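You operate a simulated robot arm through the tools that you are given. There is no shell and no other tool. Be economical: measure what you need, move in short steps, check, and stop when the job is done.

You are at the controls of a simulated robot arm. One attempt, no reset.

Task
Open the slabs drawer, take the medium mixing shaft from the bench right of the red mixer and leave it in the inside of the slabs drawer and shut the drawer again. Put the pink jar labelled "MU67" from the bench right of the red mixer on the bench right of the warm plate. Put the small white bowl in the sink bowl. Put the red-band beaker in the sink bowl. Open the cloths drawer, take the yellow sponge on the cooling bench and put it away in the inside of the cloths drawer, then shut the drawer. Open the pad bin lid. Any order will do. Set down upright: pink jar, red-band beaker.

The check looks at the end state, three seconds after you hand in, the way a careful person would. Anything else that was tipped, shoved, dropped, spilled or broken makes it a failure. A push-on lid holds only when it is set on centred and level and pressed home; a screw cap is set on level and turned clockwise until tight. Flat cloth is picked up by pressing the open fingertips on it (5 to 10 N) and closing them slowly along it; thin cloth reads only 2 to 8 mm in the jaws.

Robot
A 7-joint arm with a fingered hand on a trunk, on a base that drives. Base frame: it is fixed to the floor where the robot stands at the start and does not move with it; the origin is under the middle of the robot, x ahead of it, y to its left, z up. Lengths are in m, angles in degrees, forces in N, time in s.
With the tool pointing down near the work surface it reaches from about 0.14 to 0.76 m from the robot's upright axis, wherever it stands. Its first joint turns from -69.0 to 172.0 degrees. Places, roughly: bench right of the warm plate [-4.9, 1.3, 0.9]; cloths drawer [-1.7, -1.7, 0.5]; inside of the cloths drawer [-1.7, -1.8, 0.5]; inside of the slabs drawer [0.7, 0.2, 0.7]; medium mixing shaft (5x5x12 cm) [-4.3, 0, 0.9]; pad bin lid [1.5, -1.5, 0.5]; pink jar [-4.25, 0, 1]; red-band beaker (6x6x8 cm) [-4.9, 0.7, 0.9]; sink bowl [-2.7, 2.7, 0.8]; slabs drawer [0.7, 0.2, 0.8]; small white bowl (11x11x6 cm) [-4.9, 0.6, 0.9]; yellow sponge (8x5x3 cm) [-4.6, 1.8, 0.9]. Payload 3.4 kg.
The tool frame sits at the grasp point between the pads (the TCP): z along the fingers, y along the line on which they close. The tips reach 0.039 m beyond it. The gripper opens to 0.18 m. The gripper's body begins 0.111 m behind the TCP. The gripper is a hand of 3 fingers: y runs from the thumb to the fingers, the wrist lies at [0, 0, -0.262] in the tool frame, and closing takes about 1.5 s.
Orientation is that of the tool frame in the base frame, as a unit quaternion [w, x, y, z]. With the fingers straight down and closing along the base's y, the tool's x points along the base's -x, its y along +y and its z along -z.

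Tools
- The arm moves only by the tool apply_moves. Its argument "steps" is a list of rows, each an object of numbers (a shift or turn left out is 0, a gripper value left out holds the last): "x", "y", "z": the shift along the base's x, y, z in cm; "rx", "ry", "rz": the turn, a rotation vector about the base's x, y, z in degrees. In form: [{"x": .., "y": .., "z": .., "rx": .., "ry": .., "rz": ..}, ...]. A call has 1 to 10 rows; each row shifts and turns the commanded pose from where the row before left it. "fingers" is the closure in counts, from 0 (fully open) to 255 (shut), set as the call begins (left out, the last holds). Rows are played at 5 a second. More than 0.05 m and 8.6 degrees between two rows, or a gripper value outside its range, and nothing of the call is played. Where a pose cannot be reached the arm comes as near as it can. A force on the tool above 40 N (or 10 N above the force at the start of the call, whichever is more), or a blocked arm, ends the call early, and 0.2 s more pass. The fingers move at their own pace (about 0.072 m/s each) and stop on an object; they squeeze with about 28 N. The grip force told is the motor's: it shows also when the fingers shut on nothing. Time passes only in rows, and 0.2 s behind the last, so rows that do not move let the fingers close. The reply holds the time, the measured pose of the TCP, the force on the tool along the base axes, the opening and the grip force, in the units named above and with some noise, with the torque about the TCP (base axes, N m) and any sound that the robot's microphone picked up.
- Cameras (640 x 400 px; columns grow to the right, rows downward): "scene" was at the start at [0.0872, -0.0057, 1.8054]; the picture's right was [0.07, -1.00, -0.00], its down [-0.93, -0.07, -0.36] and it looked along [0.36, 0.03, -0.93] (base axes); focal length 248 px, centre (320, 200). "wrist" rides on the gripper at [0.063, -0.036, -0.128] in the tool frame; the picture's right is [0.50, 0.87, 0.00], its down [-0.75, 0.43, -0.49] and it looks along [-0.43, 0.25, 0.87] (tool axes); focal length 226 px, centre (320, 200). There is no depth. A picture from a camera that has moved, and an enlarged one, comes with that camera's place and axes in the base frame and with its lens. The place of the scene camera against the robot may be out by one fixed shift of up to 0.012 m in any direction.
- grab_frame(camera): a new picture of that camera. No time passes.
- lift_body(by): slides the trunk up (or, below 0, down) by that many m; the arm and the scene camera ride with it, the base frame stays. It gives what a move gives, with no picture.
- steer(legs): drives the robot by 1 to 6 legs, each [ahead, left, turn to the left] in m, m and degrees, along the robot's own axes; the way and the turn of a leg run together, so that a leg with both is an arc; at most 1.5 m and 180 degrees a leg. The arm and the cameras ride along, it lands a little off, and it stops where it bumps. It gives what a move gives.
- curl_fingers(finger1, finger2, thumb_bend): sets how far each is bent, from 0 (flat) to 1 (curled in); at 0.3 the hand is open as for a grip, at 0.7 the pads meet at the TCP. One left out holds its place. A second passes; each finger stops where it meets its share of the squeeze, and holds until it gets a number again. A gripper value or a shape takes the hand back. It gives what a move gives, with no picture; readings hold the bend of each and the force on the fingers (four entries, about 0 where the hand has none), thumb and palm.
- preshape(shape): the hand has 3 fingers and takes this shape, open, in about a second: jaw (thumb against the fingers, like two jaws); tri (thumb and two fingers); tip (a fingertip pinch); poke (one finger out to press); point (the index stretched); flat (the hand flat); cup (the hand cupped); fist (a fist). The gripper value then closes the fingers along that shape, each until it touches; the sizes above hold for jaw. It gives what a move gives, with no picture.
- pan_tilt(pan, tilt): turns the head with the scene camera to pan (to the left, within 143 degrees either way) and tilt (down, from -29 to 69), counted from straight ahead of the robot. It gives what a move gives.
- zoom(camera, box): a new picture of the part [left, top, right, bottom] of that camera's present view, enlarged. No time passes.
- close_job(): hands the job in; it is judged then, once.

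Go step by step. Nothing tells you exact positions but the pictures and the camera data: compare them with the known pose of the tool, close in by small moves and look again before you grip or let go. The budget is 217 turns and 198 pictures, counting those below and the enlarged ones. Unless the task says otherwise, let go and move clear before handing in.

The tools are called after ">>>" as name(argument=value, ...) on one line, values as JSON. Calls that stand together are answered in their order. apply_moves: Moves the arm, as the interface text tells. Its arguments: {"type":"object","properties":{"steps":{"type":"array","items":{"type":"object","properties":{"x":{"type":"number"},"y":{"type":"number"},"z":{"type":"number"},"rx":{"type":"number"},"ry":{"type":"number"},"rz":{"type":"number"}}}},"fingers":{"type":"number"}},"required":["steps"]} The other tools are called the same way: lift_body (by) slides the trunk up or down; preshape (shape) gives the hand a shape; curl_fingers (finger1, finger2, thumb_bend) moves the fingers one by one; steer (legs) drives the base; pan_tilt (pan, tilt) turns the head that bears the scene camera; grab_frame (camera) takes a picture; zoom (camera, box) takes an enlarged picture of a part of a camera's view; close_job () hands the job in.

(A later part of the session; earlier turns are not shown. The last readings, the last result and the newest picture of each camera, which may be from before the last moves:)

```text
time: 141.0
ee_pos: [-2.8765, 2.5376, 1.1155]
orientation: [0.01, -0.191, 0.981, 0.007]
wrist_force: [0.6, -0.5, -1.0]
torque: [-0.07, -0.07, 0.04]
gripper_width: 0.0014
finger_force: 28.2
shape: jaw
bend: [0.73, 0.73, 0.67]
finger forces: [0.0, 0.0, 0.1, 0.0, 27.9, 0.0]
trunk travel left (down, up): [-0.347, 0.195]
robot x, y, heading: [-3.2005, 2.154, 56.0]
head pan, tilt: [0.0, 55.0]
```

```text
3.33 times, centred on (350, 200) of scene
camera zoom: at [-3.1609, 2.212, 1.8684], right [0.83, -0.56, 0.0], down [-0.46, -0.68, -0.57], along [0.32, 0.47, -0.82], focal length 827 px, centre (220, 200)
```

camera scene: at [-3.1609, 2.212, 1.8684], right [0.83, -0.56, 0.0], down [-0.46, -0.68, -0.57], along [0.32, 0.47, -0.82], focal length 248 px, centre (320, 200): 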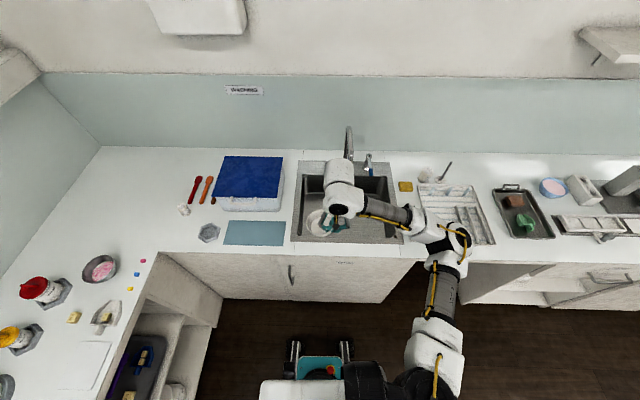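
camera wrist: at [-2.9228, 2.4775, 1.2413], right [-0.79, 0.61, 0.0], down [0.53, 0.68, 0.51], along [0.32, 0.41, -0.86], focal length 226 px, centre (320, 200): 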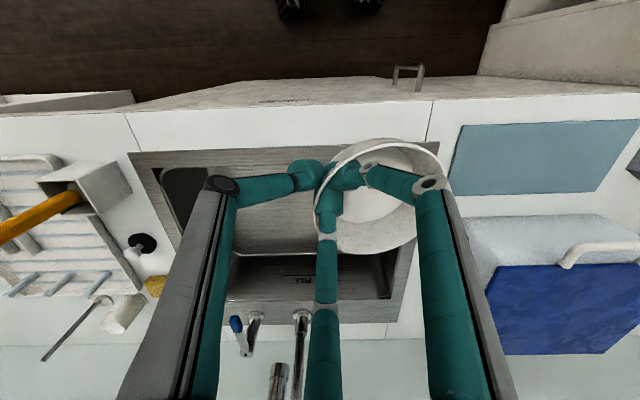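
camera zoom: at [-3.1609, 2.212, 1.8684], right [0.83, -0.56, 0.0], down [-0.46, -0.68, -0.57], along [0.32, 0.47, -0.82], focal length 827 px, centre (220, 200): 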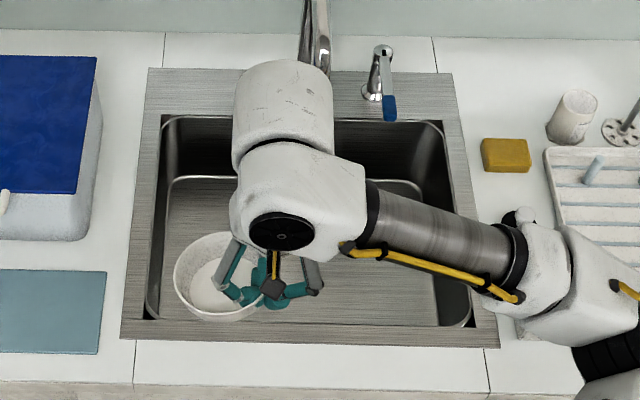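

>>> apply_moves(steps=[{"x": 2.9, "y": 2.5}, {"x": 2.9, "y": 2.5}, {"x": 2.9, "y": 2.5}, {"x": 2.9, "y": 2.5}, {"z": -4}, {"z": -4}, {"z": -4}, {"z": -4}, {"z": -4}, {"z": -4}])

>>> zoom(camera="scene", box=[270, 140, 430, 260])

>>> grab_frame(camera="wrist")

```text
time: 143.2
ee_pos: [-2.7596, 2.6379, 0.8733]
orientation: [0.011, -0.192, 0.981, 0.008]
wrist_force: [0.8, 0.3, -2.4]
torque: [-0.09, -0.07, -0.05]
gripper_width: 0.0014
finger_force: 28.4
shape: jaw
bend: [0.73, 0.73, 0.67]
finger forces: [0.1, 0.0, 0.0, 0.0, 27.6, 0.0]
trunk travel left (down, up): [-0.347, 0.195]
robot x, y, heading: [-3.2012, 2.1487, 55.8]
head pan, tilt: [0.0, 55.0]
```

```text
3.33 times, centred on (350, 200) of scene
camera zoom: at [-3.1597, 2.2137, 1.8682], right [0.83, -0.56, 0.0], down [-0.46, -0.68, -0.57], along [0.32, 0.47, -0.82], focal length 827 px, centre (220, 200)
```

zoom: 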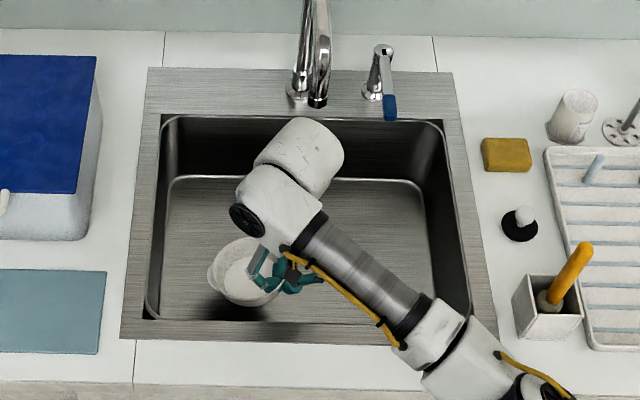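

```text
131 pictures are left
camera wrist: at [-2.8057, 2.5784, 0.998], right [-0.79, 0.61, 0.0], down [0.53, 0.68, 0.51], along [0.32, 0.41, -0.86], focal length 226 px, centre (320, 200)
```

wrist: 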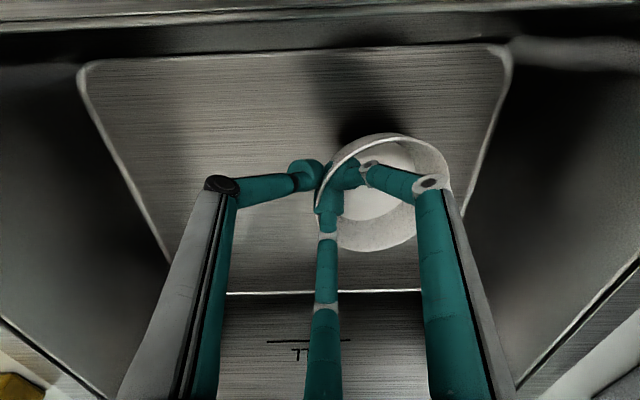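

>>> apply_moves(steps=[{"z": -1.5}, {"z": -1.5}, {"z": -0.8}])

>>> grab_frame(camera="wrist")

```text
time: 144.0
ee_pos: [-2.7601, 2.6354, 0.8353]
orientation: [0.01, -0.192, 0.981, 0.008]
wrist_force: [0.3, 0.0, -2.7]
torque: [-0.07, -0.06, 0.04]
gripper_width: 0.0014
finger_force: 27.4
shape: jaw
bend: [0.73, 0.73, 0.67]
finger forces: [0.1, 0.1, 0.0, 0.0, 27.6, 0.1]
trunk travel left (down, up): [-0.347, 0.195]
robot x, y, heading: [-3.2042, 2.1478, 55.9]
head pan, tilt: [0.0, 55.0]
```

```text
130 pictures are left
camera wrist: at [-2.8064, 2.5772, 0.9619], right [-0.79, 0.61, 0.0], down [0.53, 0.68, 0.51], along [0.32, 0.41, -0.86], focal length 226 px, centre (320, 200)
```

wrist: 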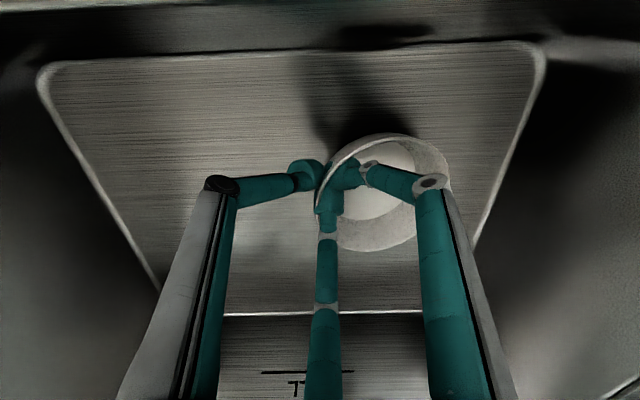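

>>> apply_moves(steps=[{"z": -0.6}, {"z": -0.6}])

>>> apply_moves(steps=[{"z": -0.5}, {"z": -0.5}])

```text
time: 144.6
ee_pos: [-2.759, 2.6352, 0.8247]
orientation: [0.01, -0.192, 0.981, 0.008]
wrist_force: [0.1, 0.3, 0.0]
torque: [0.01, 0.04, -0.04]
gripper_width: 0.0012
finger_force: 28.2
shape: jaw
bend: [0.73, 0.73, 0.67]
finger forces: [0.0, 0.0, 0.0, 0.1, 27.7, 0.0]
trunk travel left (down, up): [-0.347, 0.195]
robot x, y, heading: [-3.2046, 2.1497, 55.6]
head pan, tilt: [0.0, 55.0]
```

```text
time: 145.2
ee_pos: [-2.759, 2.637, 0.818]
orientation: [0.012, -0.192, 0.981, 0.01]
wrist_force: [1.8, -0.8, 9.0]
torque: [0.1, -0.01, -0.03]
gripper_width: 0.0009
finger_force: 27.9
shape: jaw
bend: [0.73, 0.73, 0.66]
finger forces: [0.1, 0.0, 0.0, 0.1, 28.8, 0.0]
trunk travel left (down, up): [-0.347, 0.195]
robot x, y, heading: [-3.2052, 2.1499, 55.7]
head pan, tilt: [0.0, 55.0]
```

Bowl is on the sink floor. Release and rise.

>>> apply_moves(steps=[{"z": 0.3}, {}, {}, {}, {"z": 3}, {"z": 4}, {"z": 4}, {"z": 4}, {"z": 4}], fingers=165)

>>> zoom(camera="scene", box=[270, 140, 430, 260])

```text
time: 147.2
ee_pos: [-2.7578, 2.6352, 1.0082]
orientation: [0.01, -0.192, 0.981, 0.008]
wrist_force: [-0.1, 0.3, -0.6]
torque: [-0.04, -0.01, 0.01]
gripper_width: 0.0631
finger_force: 0.1
shape: jaw
bend: [0.72, 0.72, 0.74]
finger forces: [0.0, 0.0, 0.0, 0.0, 0.1, 0.0]
trunk travel left (down, up): [-0.347, 0.195]
robot x, y, heading: [-3.2049, 2.1489, 55.8]
head pan, tilt: [0.0, 55.0]
```

```text
3.33 times, centred on (350, 200) of scene
camera zoom: at [-3.1609, 2.2117, 1.8684], right [0.83, -0.56, 0.0], down [-0.46, -0.68, -0.57], along [0.32, 0.47, -0.82], focal length 827 px, centre (220, 200)
```

zoom: 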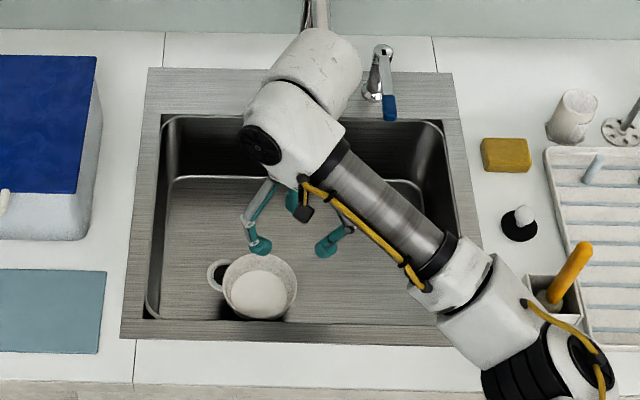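

The bowl rests in the sink. I'll return to the corner for the red-band beaker.

>>> apply_moves(steps=[{"z": 4}, {"z": 4}, {"z": 3}, {"x": -2.5, "y": -2}, {"x": -2.5, "y": -2.5}, {"x": -2.5, "y": -3}, {"x": -2.5, "y": -3}], fingers=0)

>>> steer(legs=[[-0.75, -0.18, 0], [-0.5, -0.1, 0], [0, 0, 154], [0.647, -0.32, 0]])

>>> pan_tilt(pan=0, tilt=55)

>>> grab_frame(camera="scene")

>>> grab_frame(camera="wrist")

```text
time: 148.8
ee_pos: [-2.8584, 2.5318, 1.1218]
orientation: [0.01, -0.192, 0.981, 0.008]
wrist_force: [0.5, 0.5, -0.9]
torque: [0.0, -0.02, 0.0]
gripper_width: 0.1799
finger_force: 0.1
shape: jaw
bend: [0.3, 0.3, 0.3]
finger forces: [0.1, 0.0, 0.0, 0.0, 0.0, 0.0]
trunk travel left (down, up): [-0.347, 0.195]
robot x, y, heading: [-3.2027, 2.1547, 56.2]
head pan, tilt: [0.0, 55.0]
```

```text
time: 165.5
ee_pos: [-4.9015, 0.7299, 1.1192]
orientation: [0.005, 0.999, -0.048, -0.012]
wrist_force: [-0.7, 0.2, -0.2]
torque: [-0.01, -0.03, 0.02]
gripper_width: 0.1799
finger_force: 0.0
shape: jaw
bend: [0.3, 0.3, 0.3]
finger forces: [0.0, 0.0, 0.1, 0.0, 0.1, 0.0]
trunk travel left (down, up): [-0.347, 0.195]
robot x, y, heading: [-4.4237, 0.9091, -151.8]
head pan, tilt: [0.0, 55.0]
```

```text
time: 166.1
ee_pos: [-4.8977, 0.7292, 1.1207]
orientation: [0.004, 0.999, -0.048, -0.013]
wrist_force: [-0.3, 0.2, -0.1]
torque: [-0.05, 0.02, -0.02]
gripper_width: 0.1803
finger_force: 0.0
shape: jaw
bend: [0.3, 0.3, 0.3]
finger forces: [0.0, 0.1, 0.0, 0.0, 0.0, 0.0]
trunk travel left (down, up): [-0.347, 0.195]
robot x, y, heading: [-4.4205, 0.9079, -152.0]
head pan, tilt: [0.0, 55.0]
```

```text
128 pictures are left
camera scene: at [-4.5031, 0.8722, 1.8684], right [-0.47, 0.88, 0.0], down [0.72, 0.39, -0.57], along [-0.5, -0.27, -0.82], focal length 248 px, centre (320, 200)
```

scene: 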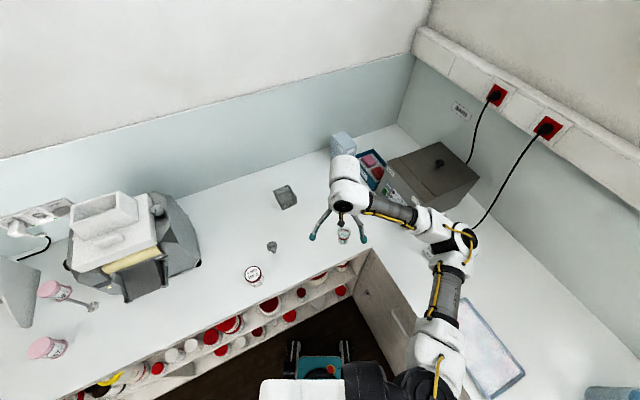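

```text
127 pictures are left
camera wrist: at [-4.8296, 0.761, 1.2472], right [0.41, -0.91, 0.0], down [-0.78, -0.36, 0.52], along [-0.47, -0.21, -0.86], focal length 226 px, centre (320, 200)
```

wrist: 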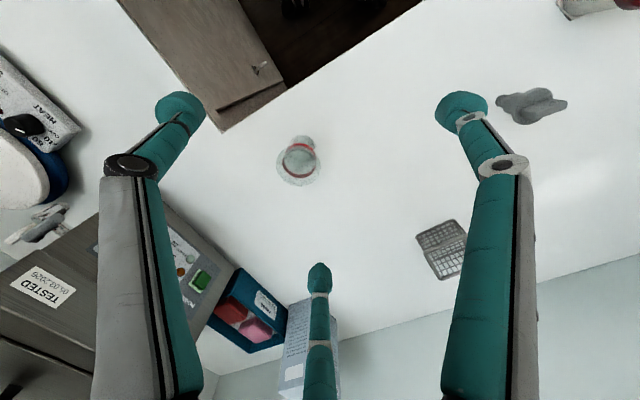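

>>> apply_moves(steps=[{"x": -1.6, "y": 0.4, "z": -2.5, "rx": 0.2, "ry": -0.7}, {"x": -1.7, "y": 0.4, "z": -2.5, "rx": 0.2, "ry": -0.8}, {"x": -1.7, "y": 0.3, "z": -2.5}, {}, {}], fingers=95)

>>> grab_frame(camera="wrist")

>>> zoom(camera="scene", box=[270, 170, 430, 290])

```text
time: 167.3
ee_pos: [-4.9526, 0.7445, 1.0475]
orientation: [0.001, 0.999, -0.048, 0.0]
wrist_force: [-0.1, 0.4, -0.6]
torque: [0.01, 0.0, 0.0]
gripper_width: 0.1133
finger_force: 0.0
shape: jaw
bend: [0.67, 0.67, 0.67]
finger forces: [0.0, 0.0, 0.0, 0.0, 0.1, 0.0]
trunk travel left (down, up): [-0.347, 0.195]
robot x, y, heading: [-4.4169, 0.9077, -151.5]
head pan, tilt: [0.0, 55.0]
```

```text
126 pictures are left
camera wrist: at [-4.8848, 0.775, 1.1754], right [0.41, -0.91, 0.0], down [-0.79, -0.36, 0.49], along [-0.45, -0.2, -0.87], focal length 226 px, centre (320, 200)
```

wrist: 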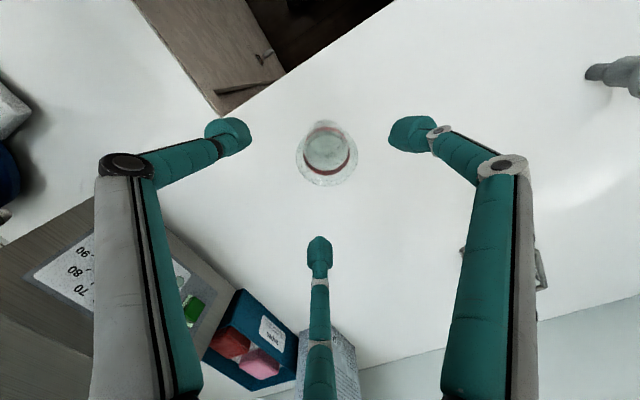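

```text
3.33 times, centred on (350, 230) of scene
camera zoom: at [-4.5036, 0.8724, 1.8684], right [-0.47, 0.88, 0.0], down [0.72, 0.39, -0.57], along [-0.5, -0.27, -0.82], focal length 827 px, centre (220, 100)
```

zoom: 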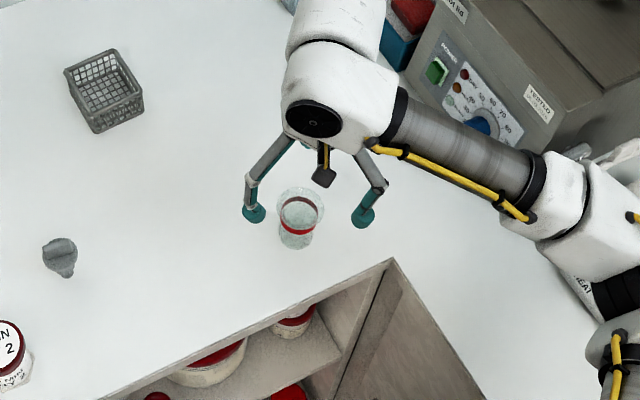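

>>> apply_moves(steps=[{"x": 0.4, "y": -0.6, "z": -3}, {"z": -3}, {"z": -2}, {"z": -1.2}])

>>> grab_frame(camera="wrist")

```text
time: 168.3
ee_pos: [-4.9444, 0.7353, 0.9543]
orientation: [0.0, 0.999, -0.048, 0.0]
wrist_force: [-0.2, 0.0, -0.7]
torque: [0.0, 0.0, -0.02]
gripper_width: 0.1133
finger_force: 0.2
shape: jaw
bend: [0.67, 0.67, 0.67]
finger forces: [0.1, 0.0, 0.1, 0.0, 0.1, 0.0]
trunk travel left (down, up): [-0.347, 0.195]
robot x, y, heading: [-4.4243, 0.9116, -151.9]
head pan, tilt: [0.0, 55.0]
```

```text
124 pictures are left
camera wrist: at [-4.8783, 0.7657, 1.0833], right [0.41, -0.91, 0.0], down [-0.79, -0.36, 0.49], along [-0.45, -0.2, -0.87], focal length 226 px, centre (320, 200)
```

wrist: 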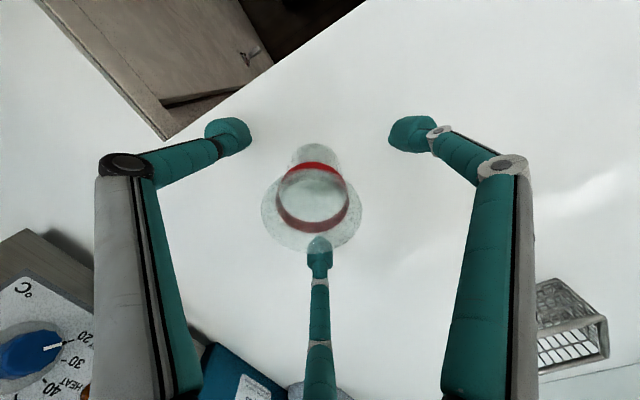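

>>> apply_moves(steps=[{"x": 0.7, "y": 0.5}, {}])

>>> apply_moves(steps=[{}, {}, {}, {}, {}], fingers=255)

>>> grab_frame(camera="wrist")

```text
time: 168.9
ee_pos: [-4.9374, 0.7409, 0.9543]
orientation: [0.001, 0.999, -0.048, 0.0]
wrist_force: [0.3, -0.9, 0.1]
torque: [-0.02, 0.01, 0.01]
gripper_width: 0.1133
finger_force: 0.0
shape: jaw
bend: [0.67, 0.67, 0.67]
finger forces: [0.1, 0.0, 0.0, 0.1, 0.0, 0.0]
trunk travel left (down, up): [-0.347, 0.195]
robot x, y, heading: [-4.4189, 0.911, -151.9]
head pan, tilt: [0.0, 55.0]
```

```text
time: 170.1
ee_pos: [-4.9376, 0.7405, 0.956]
orientation: [0.0, 0.999, -0.049, 0.0]
wrist_force: [-0.4, 0.0, -0.4]
torque: [0.01, -0.03, 0.0]
gripper_width: 0.0367
finger_force: 28.3
shape: jaw
bend: [0.72, 0.72, 0.74]
finger forces: [25.0, 25.3, 0.0, 0.1, 25.2, 0.0]
trunk travel left (down, up): [-0.347, 0.195]
robot x, y, heading: [-4.4235, 0.9076, -151.8]
head pan, tilt: [0.0, 55.0]
```

```text
123 pictures are left
camera wrist: at [-4.8715, 0.7714, 1.0835], right [0.41, -0.91, 0.0], down [-0.79, -0.36, 0.49], along [-0.45, -0.2, -0.87], focal length 226 px, centre (320, 200)
```

wrist: 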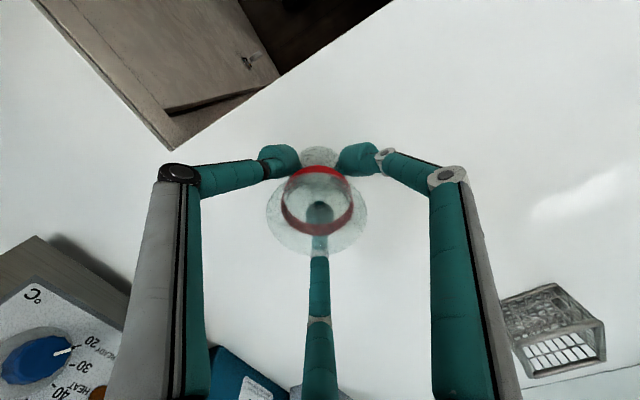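

Grip is good (width 3.7 cm at the body, all three pads loaded). Lift and carry to the sink.

>>> apply_moves(steps=[{"z": 1}, {"z": 2}, {"z": 3}, {"z": 3}, {"z": 3}, {"z": 3}, {"x": 2, "y": 1.2}, {"x": 2, "y": 1.2}])

>>> grab_frame(camera="wrist")

>>> steer(legs=[[-0.65, 0.32, 0], [0, 0, -155], [0.5, 0.1, 0], [0.6, 0.0, 0]])

>>> grab_frame(camera="scene")

```text
time: 171.9
ee_pos: [-4.8984, 0.7658, 1.104]
orientation: [0.0, 0.999, -0.048, -0.001]
wrist_force: [0.3, 0.0, -0.6]
torque: [0.01, 0.01, 0.02]
gripper_width: 0.0365
finger_force: 28.3
shape: jaw
bend: [0.72, 0.72, 0.74]
finger forces: [25.1, 25.4, 0.1, 0.1, 25.1, 0.1]
trunk travel left (down, up): [-0.347, 0.195]
robot x, y, heading: [-4.4204, 0.9077, -151.9]
head pan, tilt: [0.0, 55.0]
```

```text
122 pictures are left
camera wrist: at [-4.8315, 0.7966, 1.2321], right [0.41, -0.91, 0.0], down [-0.79, -0.36, 0.49], along [-0.45, -0.21, -0.87], focal length 226 px, centre (320, 200)
```

wrist: 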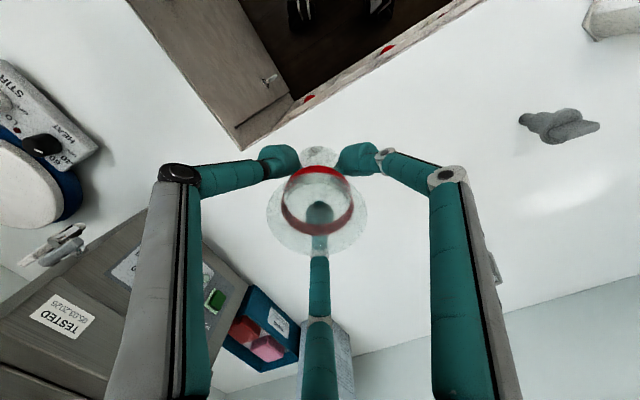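

```text
time: 187.9
ee_pos: [-2.721, 2.2083, 1.1028]
orientation: [0.0, -0.162, 0.987, 0.001]
wrist_force: [0.2, 0.9, -0.3]
torque: [0.02, 0.04, 0.02]
gripper_width: 0.0358
finger_force: 27.4
shape: jaw
bend: [0.72, 0.72, 0.74]
finger forces: [24.9, 25.3, 0.1, 0.1, 24.9, 0.0]
trunk travel left (down, up): [-0.347, 0.195]
robot x, y, heading: [-3.1001, 1.8823, 52.1]
head pan, tilt: [0.0, 55.0]
```

```text
121 pictures are left
camera scene: at [-3.0547, 1.9419, 1.8684], right [0.79, -0.61, 0.0], down [-0.5, -0.65, -0.57], along [0.35, 0.45, -0.82], focal length 248 px, centre (320, 200)
```

scene: 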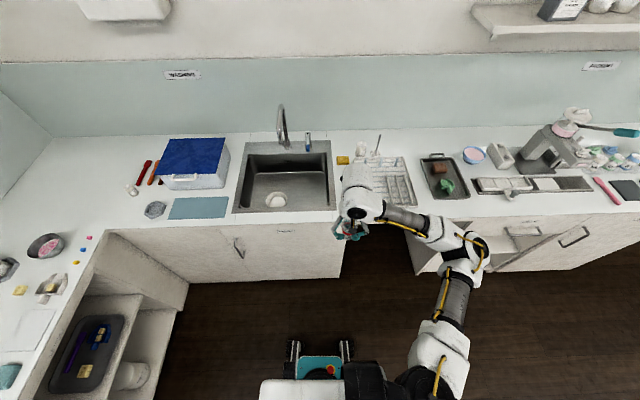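

>>> steer(legs=[[0.2, 0.14, 0]])

>>> zoom(camera="scene", box=[250, 130, 430, 265])

```text
time: 189.7
ee_pos: [-2.7061, 2.4425, 1.1034]
orientation: [-0.002, -0.159, 0.987, 0.003]
wrist_force: [0.7, 0.3, -0.7]
torque: [0.04, 0.06, 0.02]
gripper_width: 0.0359
finger_force: 28.3
shape: jaw
bend: [0.72, 0.72, 0.74]
finger forces: [24.8, 25.3, 0.0, 0.0, 24.9, 0.0]
trunk travel left (down, up): [-0.347, 0.195]
robot x, y, heading: [-3.0907, 2.1263, 52.1]
head pan, tilt: [0.0, 55.0]
```

```text
2.96 times, centred on (340, 198) of scene
camera zoom: at [-3.0369, 2.1767, 1.8683], right [0.79, -0.61, -0.01], down [-0.51, -0.65, -0.57], along [0.35, 0.45, -0.82], focal length 735 px, centre (261, 207)
```

zoom: 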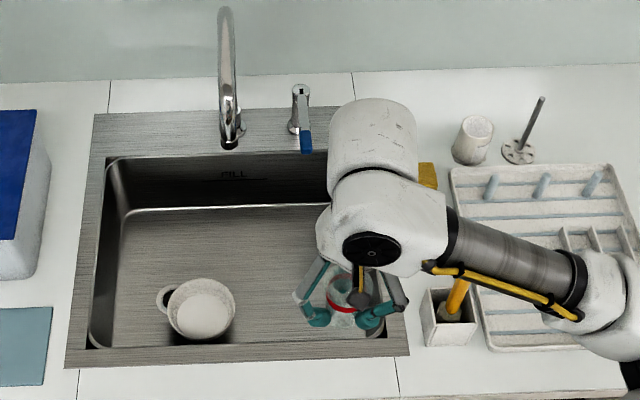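

>>> steer(legs=[[0.0, 0.05, 0]])

>>> apply_moves(steps=[{"x": 2.5, "y": 3.5}, {"x": 2.5, "y": 3.5}, {"x": 2.5, "y": 3.5}, {"x": 2.5, "y": 3.5}])

>>> zoom(camera="scene", box=[250, 130, 430, 265])

>>> grab_frame(camera="wrist")

```text
time: 190.6
ee_pos: [-2.7219, 2.4517, 1.1017]
orientation: [-0.007, -0.157, 0.987, 0.01]
wrist_force: [1.3, -0.5, -0.7]
torque: [0.05, 0.13, 0.0]
gripper_width: 0.0363
finger_force: 27.9
shape: jaw
bend: [0.72, 0.72, 0.74]
finger forces: [24.9, 25.4, 0.1, 0.0, 25.0, 0.1]
trunk travel left (down, up): [-0.347, 0.195]
robot x, y, heading: [-3.1238, 2.1492, 52.3]
head pan, tilt: [0.0, 55.0]
```

```text
time: 191.8
ee_pos: [-2.6588, 2.6169, 1.1101]
orientation: [0.009, -0.156, 0.988, -0.002]
wrist_force: [-0.6, -0.5, -0.6]
torque: [-0.07, -0.1, 0.0]
gripper_width: 0.0362
finger_force: 28.0
shape: jaw
bend: [0.72, 0.72, 0.74]
finger forces: [25.1, 25.5, 0.0, 0.0, 24.9, 0.0]
trunk travel left (down, up): [-0.347, 0.195]
robot x, y, heading: [-3.127, 2.1473, 51.9]
head pan, tilt: [0.0, 55.0]
stopped in row 4: the arm was blocked; the commanded pose is now the measured one
```

```text
2.96 times, centred on (340, 198) of scene
camera zoom: at [-3.0852, 2.2125, 1.8685], right [0.79, -0.62, 0.0], down [-0.5, -0.65, -0.57], along [0.35, 0.45, -0.82], focal length 735 px, centre (261, 207)
```

zoom: 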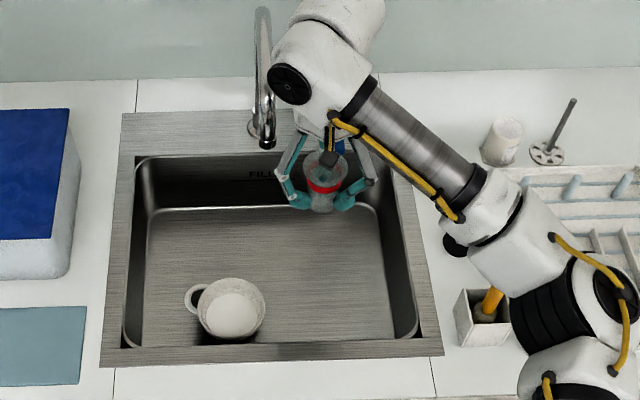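

```text
118 pictures are left
camera wrist: at [-2.7088, 2.5639, 1.2372], right [-0.74, 0.67, -0.02], down [0.57, 0.65, 0.5], along [0.35, 0.36, -0.86], focal length 226 px, centre (320, 200)
```

wrist: 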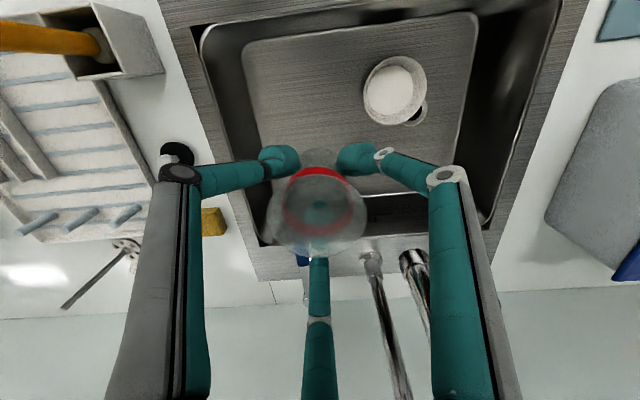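

The hand came up against the tap area, so I'll back toward the front of the sink and place the beaker front-right of the bowl.

>>> apply_moves(steps=[{"x": -0.4, "y": -2.8, "ry": 1}, {"x": -0.3, "y": -2.7}])

>>> apply_moves(steps=[{"z": -4}, {"z": -4}, {"z": -4}, {"z": -3}])

>>> zoom(camera="scene", box=[250, 130, 430, 265])

>>> grab_frame(camera="wrist")

```text
time: 192.4
ee_pos: [-2.6287, 2.5349, 1.1047]
orientation: [-0.01, -0.152, 0.988, 0.008]
wrist_force: [0.3, -1.0, -0.1]
torque: [0.03, 0.07, -0.01]
gripper_width: 0.0358
finger_force: 28.6
shape: jaw
bend: [0.72, 0.72, 0.74]
finger forces: [25.0, 25.6, 0.0, 0.1, 24.9, 0.1]
trunk travel left (down, up): [-0.347, 0.195]
robot x, y, heading: [-3.118, 2.1424, 52.0]
head pan, tilt: [0.0, 55.0]
```

```text
time: 193.4
ee_pos: [-2.6605, 2.5562, 0.9588]
orientation: [-0.002, -0.155, 0.988, 0.0]
wrist_force: [-0.2, -0.2, -0.6]
torque: [-0.06, -0.05, -0.02]
gripper_width: 0.0358
finger_force: 27.6
shape: jaw
bend: [0.72, 0.72, 0.74]
finger forces: [24.9, 25.3, 0.0, 0.0, 24.6, 0.0]
trunk travel left (down, up): [-0.347, 0.195]
robot x, y, heading: [-3.1203, 2.1466, 51.7]
head pan, tilt: [0.0, 55.0]
```

```text
2.96 times, centred on (340, 198) of scene
camera zoom: at [-3.0712, 2.2046, 1.8682], right [0.79, -0.62, -0.01], down [-0.51, -0.65, -0.57], along [0.35, 0.45, -0.82], focal length 735 px, centre (261, 207)
```

zoom: 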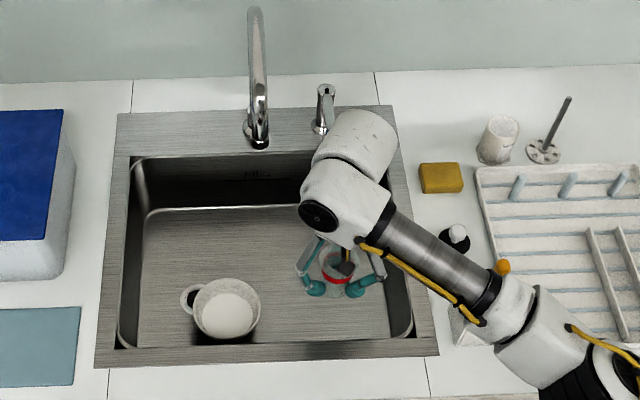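

```text
116 pictures are left
camera wrist: at [-2.7066, 2.5034, 1.0863], right [-0.74, 0.67, 0.0], down [0.59, 0.65, 0.49], along [0.33, 0.36, -0.87], focal length 226 px, centre (320, 200)
```

wrist: 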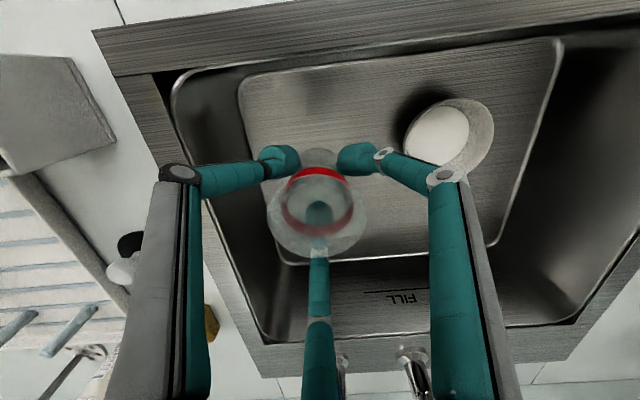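

>>> lift_body(by=0.17)

>>> apply_moves(steps=[{"x": -1.2, "y": 0.9, "z": -4}, {"x": -1.2, "y": 0.9, "z": -4}, {"z": -4}, {"z": -4}])

>>> zoom(camera="scene", box=[250, 130, 480, 300])

```text
time: 195.3
ee_pos: [-2.6586, 2.558, 1.1284]
orientation: [-0.002, -0.154, 0.988, -0.001]
wrist_force: [-0.3, 0.3, 0.0]
torque: [-0.04, 0.0, 0.01]
gripper_width: 0.0358
finger_force: 28.4
shape: jaw
bend: [0.72, 0.72, 0.74]
finger forces: [25.0, 25.5, 0.0, 0.0, 24.7, 0.1]
trunk travel left (down, up): [-0.517, 0.025]
robot x, y, heading: [-3.1209, 2.1445, 51.9]
head pan, tilt: [0.0, 55.0]
```

```text
time: 196.3
ee_pos: [-2.668, 2.5685, 0.9685]
orientation: [-0.004, -0.154, 0.988, 0.004]
wrist_force: [0.7, -0.1, 0.0]
torque: [0.01, 0.01, -0.04]
gripper_width: 0.0358
finger_force: 28.3
shape: jaw
bend: [0.72, 0.72, 0.74]
finger forces: [25.1, 25.5, 0.0, 0.1, 24.5, 0.0]
trunk travel left (down, up): [-0.517, 0.025]
robot x, y, heading: [-3.119, 2.1446, 52.0]
head pan, tilt: [0.0, 55.0]
```

```text
2.35 times, centred on (365, 215) of scene
camera zoom: at [-3.0997, 2.1843, 2.038], right [0.79, -0.62, 0.0], down [-0.5, -0.65, -0.57], along [0.35, 0.45, -0.82], focal length 584 px, centre (214, 165)
```

zoom: 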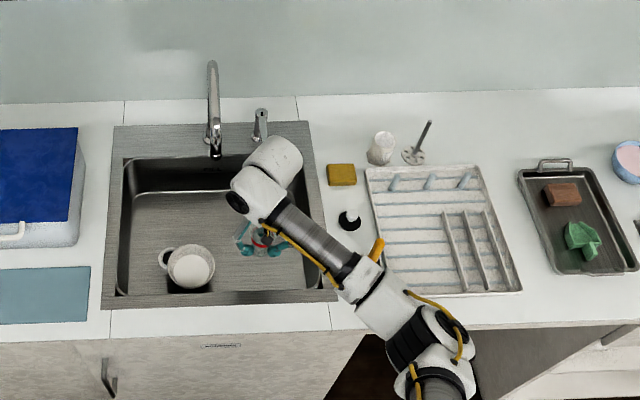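

The forearm is near the washing-up brush, so I'll shift the base left to bring the forearm in from the front.

>>> apply_moves(steps=[{"z": 4}, {"z": 4}, {"z": 4}])

>>> steer(legs=[[-0.03, 0.2, 0]])

>>> apply_moves(steps=[{"x": 4, "y": -3}, {"x": 4, "y": -3}, {"x": 4, "y": -3}, {"x": 4, "y": -3}])

>>> zoom(camera="scene", box=[250, 130, 480, 300])

```text
time: 197.1
ee_pos: [-2.6747, 2.5705, 1.0865]
orientation: [-0.004, -0.154, 0.988, 0.001]
wrist_force: [0.0, -0.3, -1.3]
torque: [-0.03, 0.01, -0.04]
gripper_width: 0.0357
finger_force: 28.1
shape: jaw
bend: [0.72, 0.72, 0.75]
finger forces: [25.1, 25.5, 0.1, 0.0, 24.6, 0.0]
trunk travel left (down, up): [-0.517, 0.025]
robot x, y, heading: [-3.1214, 2.146, 51.8]
head pan, tilt: [0.0, 55.0]
```

```text
time: 198.7
ee_pos: [-2.8537, 2.6725, 1.0863]
orientation: [-0.003, -0.155, 0.988, 0.001]
wrist_force: [-0.2, 0.2, -0.5]
torque: [-0.05, -0.06, 0.04]
gripper_width: 0.0359
finger_force: 27.9
shape: jaw
bend: [0.72, 0.72, 0.75]
finger forces: [25.1, 25.4, 0.1, 0.0, 24.5, 0.0]
trunk travel left (down, up): [-0.517, 0.025]
robot x, y, heading: [-3.2978, 2.2515, 52.1]
head pan, tilt: [0.0, 55.0]
```

```text
time: 199.7
ee_pos: [-2.7035, 2.5551, 1.0897]
orientation: [0.0, -0.156, 0.988, 0.001]
wrist_force: [0.0, 0.3, -0.9]
torque: [-0.06, -0.02, -0.01]
gripper_width: 0.0355
finger_force: 27.6
shape: jaw
bend: [0.72, 0.72, 0.75]
finger forces: [25.1, 25.5, 0.1, 0.0, 24.5, 0.0]
trunk travel left (down, up): [-0.517, 0.025]
robot x, y, heading: [-3.2973, 2.2487, 52.2]
head pan, tilt: [0.0, 55.0]
```

```text
2.35 times, centred on (365, 215) of scene
camera zoom: at [-3.2764, 2.2825, 2.0381], right [0.79, -0.61, 0.0], down [-0.5, -0.65, -0.57], along [0.35, 0.45, -0.82], focal length 584 px, centre (214, 165)
```

zoom: 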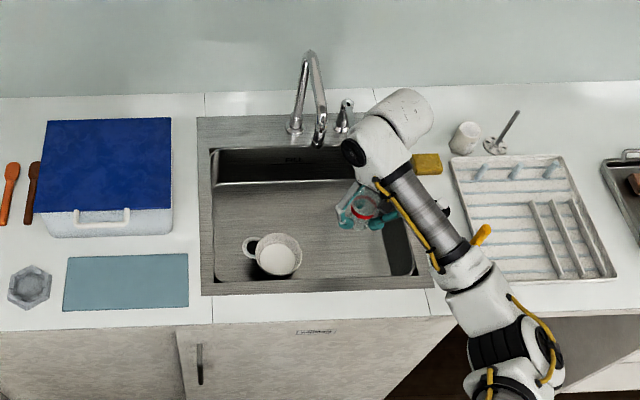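

>>> apply_moves(steps=[{"x": 1, "y": 0.5, "z": -4}, {"x": 1, "y": 0.5, "z": -4}, {"z": -4}, {"z": -4}, {"z": -4}, {"z": -3}])

>>> zoom(camera="scene", box=[250, 130, 480, 300])

>>> grab_frame(camera="wrist")

```text
time: 201.1
ee_pos: [-2.6712, 2.5585, 0.8568]
orientation: [-0.003, -0.155, 0.988, 0.003]
wrist_force: [-0.5, -0.6, -0.4]
torque: [-0.04, 0.0, -0.04]
gripper_width: 0.0355
finger_force: 27.9
shape: jaw
bend: [0.72, 0.72, 0.75]
finger forces: [25.1, 25.6, 0.0, 0.0, 24.3, 0.0]
trunk travel left (down, up): [-0.517, 0.025]
robot x, y, heading: [-3.2933, 2.2488, 52.3]
head pan, tilt: [0.0, 55.0]
```

```text
2.35 times, centred on (365, 215) of scene
camera zoom: at [-3.2615, 2.2725, 2.0379], right [0.79, -0.61, -0.01], down [-0.51, -0.64, -0.57], along [0.35, 0.45, -0.82], focal length 584 px, centre (214, 165)
```

zoom: 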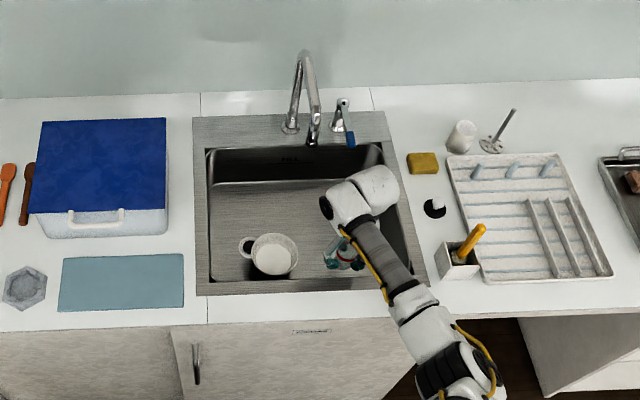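

```text
112 pictures are left
camera wrist: at [-2.7175, 2.5041, 0.9843], right [-0.74, 0.67, 0.01], down [0.59, 0.64, 0.49], along [0.33, 0.37, -0.87], focal length 226 px, centre (320, 200)
```

wrist: 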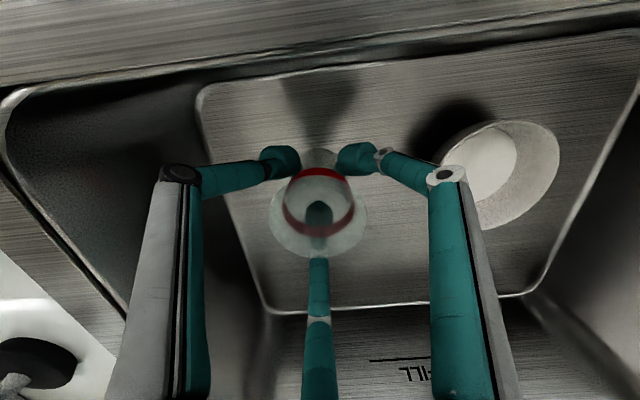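

>>> apply_moves(steps=[{"z": -1.3}, {"z": -1.3}, {"z": -1}])

>>> apply_moves(steps=[{"z": -0.5}, {"z": -0.5}])

```text
time: 201.9
ee_pos: [-2.6739, 2.5606, 0.8206]
orientation: [-0.003, -0.155, 0.988, 0.002]
wrist_force: [0.7, 0.3, -0.7]
torque: [0.01, -0.01, 0.02]
gripper_width: 0.0356
finger_force: 27.7
shape: jaw
bend: [0.72, 0.72, 0.75]
finger forces: [25.1, 25.5, 0.0, 0.1, 24.4, 0.0]
trunk travel left (down, up): [-0.517, 0.025]
robot x, y, heading: [-3.2942, 2.2472, 52.1]
head pan, tilt: [0.0, 55.0]
```

```text
time: 202.5
ee_pos: [-2.676, 2.5633, 0.8103]
orientation: [-0.002, -0.156, 0.988, 0.002]
wrist_force: [0.2, 0.3, -0.5]
torque: [0.04, 0.01, 0.03]
gripper_width: 0.0356
finger_force: 27.9
shape: jaw
bend: [0.72, 0.72, 0.75]
finger forces: [25.2, 25.6, 0.1, 0.0, 24.2, 0.0]
trunk travel left (down, up): [-0.517, 0.025]
robot x, y, heading: [-3.2945, 2.2458, 52.2]
head pan, tilt: [0.0, 55.0]
```

>>> apply_moves(steps=[{"z": -0.4}, {"z": -0.4}])

>>> apply_moves(steps=[{"z": -0.4}])

```text
time: 203.1
ee_pos: [-2.6758, 2.5626, 0.8049]
orientation: [-0.002, -0.155, 0.988, 0.003]
wrist_force: [0.0, -0.2, 6.7]
torque: [0.03, -0.05, 0.03]
gripper_width: 0.0361
finger_force: 28.4
shape: jaw
bend: [0.72, 0.72, 0.75]
finger forces: [25.6, 26.2, 0.1, 0.1, 25.3, 0.0]
trunk travel left (down, up): [-0.517, 0.025]
robot x, y, heading: [-3.2949, 2.2451, 52.2]
head pan, tilt: [0.0, 55.0]
```

```text
time: 203.5
ee_pos: [-2.6754, 2.5617, 0.8035]
orientation: [0.0, -0.155, 0.988, 0.003]
wrist_force: [-0.6, -0.4, 20.7]
torque: [-0.05, 0.04, -0.02]
gripper_width: 0.0363
finger_force: 28.0
shape: jaw
bend: [0.72, 0.72, 0.75]
finger forces: [28.2, 27.7, 0.0, 0.0, 27.5, 0.1]
trunk travel left (down, up): [-0.517, 0.025]
robot x, y, heading: [-3.2951, 2.2512, 52.2]
head pan, tilt: [0.0, 55.0]
```

>>> apply_moves(steps=[{"z": 0.3}, {}])

>>> apply_moves(steps=[{}, {}, {}, {"z": 2}, {"z": 3}, {"z": 4}, {"z": 4}, {"z": 4}, {"z": 4}], fingers=120)

>>> grab_frame(camera="wrist")

>>> zoom(camera="scene", box=[250, 130, 480, 300])

```text
time: 204.1
ee_pos: [-2.6775, 2.5598, 0.8037]
orientation: [-0.001, -0.156, 0.988, 0.002]
wrist_force: [1.8, 3.6, 13.6]
torque: [0.18, -0.12, 0.0]
gripper_width: 0.0365
finger_force: 28.2
shape: jaw
bend: [0.72, 0.72, 0.75]
finger forces: [27.2, 30.2, 0.0, 0.0, 25.4, 0.0]
trunk travel left (down, up): [-0.517, 0.025]
robot x, y, heading: [-3.2946, 2.2441, 52.0]
head pan, tilt: [0.0, 55.0]
```

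```text
time: 206.1
ee_pos: [-2.6731, 2.56, 1.0158]
orientation: [-0.001, -0.154, 0.988, 0.001]
wrist_force: [0.6, 0.5, 0.0]
torque: [-0.03, 0.01, -0.01]
gripper_width: 0.0949
finger_force: 0.1
shape: jaw
bend: [0.71, 0.71, 0.71]
finger forces: [0.0, 0.0, 0.0, 0.0, 0.0, 0.0]
trunk travel left (down, up): [-0.517, 0.025]
robot x, y, heading: [-3.2957, 2.2501, 52.1]
head pan, tilt: [0.0, 55.0]
```

```text
111 pictures are left
camera wrist: at [-2.7211, 2.5073, 1.1439], right [-0.74, 0.67, 0.0], down [0.59, 0.64, 0.49], along [0.33, 0.37, -0.87], focal length 226 px, centre (320, 200)
```

wrist: 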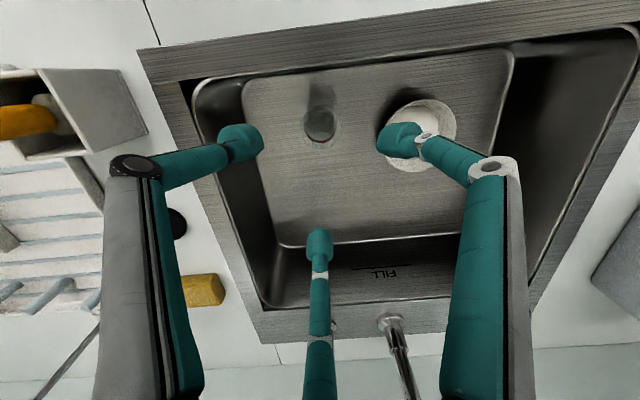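

```text
2.35 times, centred on (365, 215) of scene
camera zoom: at [-3.2683, 2.2771, 2.038], right [0.79, -0.61, 0.0], down [-0.51, -0.65, -0.57], along [0.35, 0.45, -0.82], focal length 584 px, centre (214, 165)
```

zoom: 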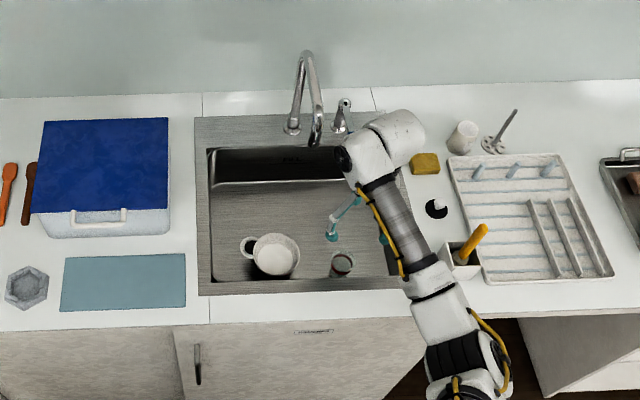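

The beaker stands upright in the sink. Next the pink MU67 jar; I'll drive over to the red mixer's right side.

>>> apply_moves(steps=[{"z": 4}, {"z": 4}, {"z": 4}], fingers=0)

>>> steer(legs=[[-0.8, 0, 0], [0, -0.55, 0]])

>>> apply_moves(steps=[{"x": -3.3, "y": 0.4, "z": 3}, {"x": -3.3, "y": 0.4, "z": 3}, {"x": -3.3, "y": 0.4, "z": 3}, {"x": -3.3, "y": 0.4, "z": 3}, {"x": -3.3, "y": 0.4, "z": 3}, {"x": -3.3, "y": 0.4, "z": 2}])

>>> lift_body(by=-0.17)

>>> steer(legs=[[0, 0, 178], [0.55, 0, 0]])

>>> grab_frame(camera="scene")

```text
time: 206.9
ee_pos: [-2.6765, 2.5621, 1.133]
orientation: [-0.002, -0.155, 0.988, 0.001]
wrist_force: [0.7, -0.7, -0.1]
torque: [-0.02, 0.0, -0.01]
gripper_width: 0.1796
finger_force: 0.1
shape: jaw
bend: [0.3, 0.3, 0.3]
finger forces: [0.0, 0.0, 0.1, 0.1, 0.0, 0.1]
trunk travel left (down, up): [-0.517, 0.025]
robot x, y, heading: [-3.2971, 2.2486, 52.2]
head pan, tilt: [0.0, 55.0]
```

```text
time: 214.1
ee_pos: [-2.7626, 1.5902, 1.1358]
orientation: [0.0, -0.163, 0.987, -0.001]
wrist_force: [0.0, -0.3, -0.1]
torque: [0.01, 0.0, 0.01]
gripper_width: 0.1797
finger_force: 0.1
shape: jaw
bend: [0.3, 0.3, 0.3]
finger forces: [0.0, 0.0, 0.0, 0.1, 0.0, 0.0]
trunk travel left (down, up): [-0.517, 0.025]
robot x, y, heading: [-3.3713, 1.2623, 53.0]
head pan, tilt: [0.0, 55.0]
```

```text
time: 215.5
ee_pos: [-2.9564, 1.6137, 1.3099]
orientation: [0.0, -0.161, 0.987, 0.002]
wrist_force: [-0.9, 0.6, 0.1]
torque: [0.02, 0.0, -0.01]
gripper_width: 0.1798
finger_force: 0.0
shape: jaw
bend: [0.3, 0.3, 0.3]
finger forces: [0.1, 0.0, 0.0, 0.1, 0.1, 0.0]
trunk travel left (down, up): [-0.517, 0.025]
robot x, y, heading: [-3.3743, 1.2653, 52.6]
head pan, tilt: [0.0, 55.0]
```

```text
time: 217.4
ee_pos: [-2.9593, 1.6117, 1.1374]
orientation: [0.0, -0.161, 0.987, 0.001]
wrist_force: [-1.3, -0.3, 0.1]
torque: [0.04, -0.02, 0.03]
gripper_width: 0.1799
finger_force: 0.0
shape: jaw
bend: [0.3, 0.3, 0.3]
finger forces: [0.0, 0.0, 0.0, 0.1, 0.0, 0.0]
trunk travel left (down, up): [-0.347, 0.195]
robot x, y, heading: [-3.3735, 1.2652, 52.9]
head pan, tilt: [0.0, 55.0]
```

```text
time: 227.8
ee_pos: [-4.2046, 0.5387, 1.1347]
orientation: [0.002, 0.993, 0.116, 0.001]
wrist_force: [-0.2, -0.7, 0.2]
torque: [0.02, -0.02, -0.01]
gripper_width: 0.1801
finger_force: 0.1
shape: jaw
bend: [0.3, 0.3, 0.3]
finger forces: [0.1, 0.0, 0.0, 0.0, 0.1, 0.0]
trunk travel left (down, up): [-0.347, 0.195]
robot x, y, heading: [-3.7584, 0.8484, -132.8]
head pan, tilt: [0.0, 55.0]
```

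```text
109 pictures are left
camera scene: at [-3.827, 0.7866, 1.8684], right [-0.74, 0.68, 0.0], down [0.56, 0.6, -0.57], along [-0.38, -0.42, -0.82], focal length 248 px, centre (320, 200)
```

scene: 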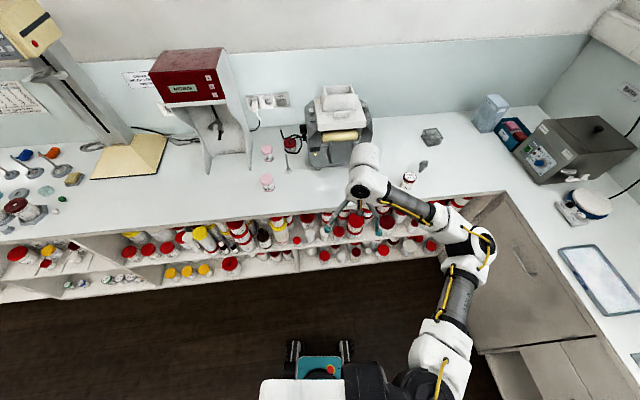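

>>> steer(legs=[[0.17, 0.24, 0]])

>>> grab_frame(camera="wrist")

>>> grab_frame(camera="scene")

```text
time: 229.8
ee_pos: [-4.1487, 0.253, 1.1345]
orientation: [0.005, 0.993, 0.117, 0.003]
wrist_force: [0.8, 0.1, 0.2]
torque: [-0.02, -0.12, 0.0]
gripper_width: 0.18
finger_force: 0.1
shape: jaw
bend: [0.3, 0.3, 0.3]
finger forces: [0.1, 0.0, 0.1, 0.0, 0.1, 0.0]
trunk travel left (down, up): [-0.347, 0.195]
robot x, y, heading: [-3.6947, 0.5568, -132.4]
head pan, tilt: [0.0, 55.0]
```

```text
108 pictures are left
camera wrist: at [-4.0963, 0.3041, 1.2628], right [0.69, -0.73, 0.01], down [-0.64, -0.59, 0.49], along [-0.35, -0.35, -0.87], focal length 226 px, centre (320, 200)
```

wrist: 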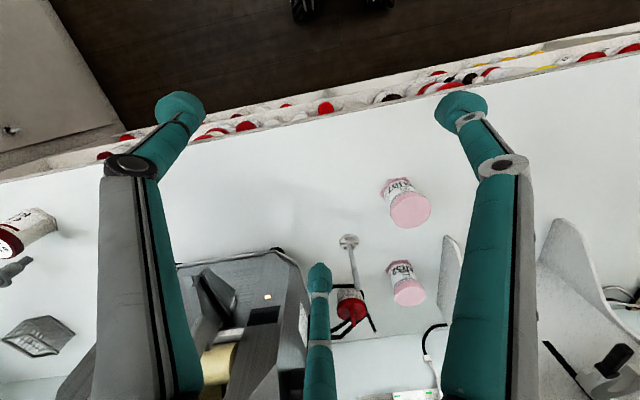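

```text
107 pictures are left
camera scene: at [-3.7836, 0.5102, 1.868], right [-0.74, 0.67, -0.02], down [0.56, 0.6, -0.57], along [-0.37, -0.43, -0.82], focal length 248 px, centre (320, 200)
```

scene: 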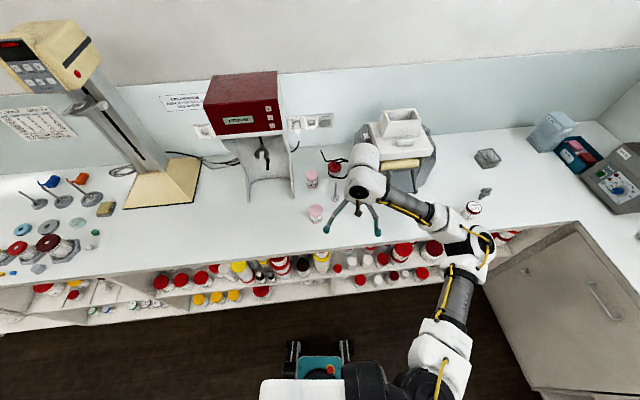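

>>> zoom(camera="wrist", box=[320, 160, 480, 320])

>>> zoom(camera="scene", box=[280, 140, 400, 240])

```text
2.50 times, centred on (400, 240) of wrist
camera zoom: at [-4.0963, 0.3041, 1.2628], right [0.69, -0.73, 0.01], down [-0.64, -0.59, 0.49], along [-0.35, -0.35, -0.87], focal length 565 px, centre (120, 100)
```

zoom: 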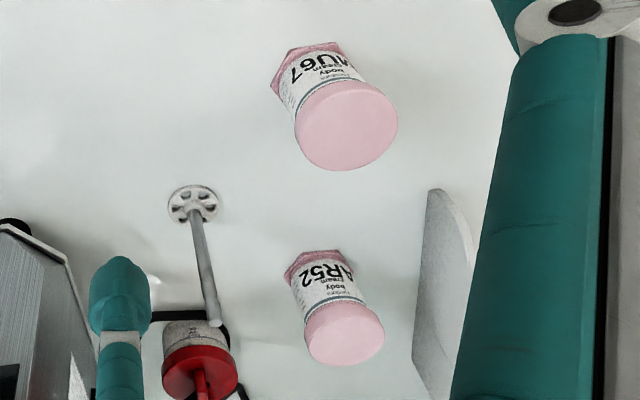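

```text
4.00 times, centred on (340, 190) of scene
camera zoom: at [-3.7836, 0.5102, 1.868], right [-0.74, 0.67, -0.02], down [0.56, 0.6, -0.57], along [-0.37, -0.43, -0.82], focal length 993 px, centre (240, 240)
```

zoom: 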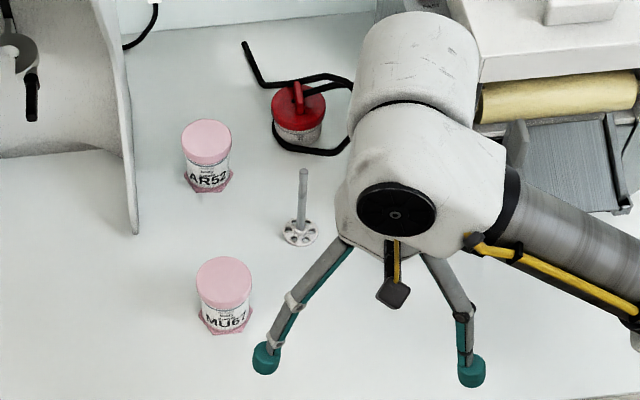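

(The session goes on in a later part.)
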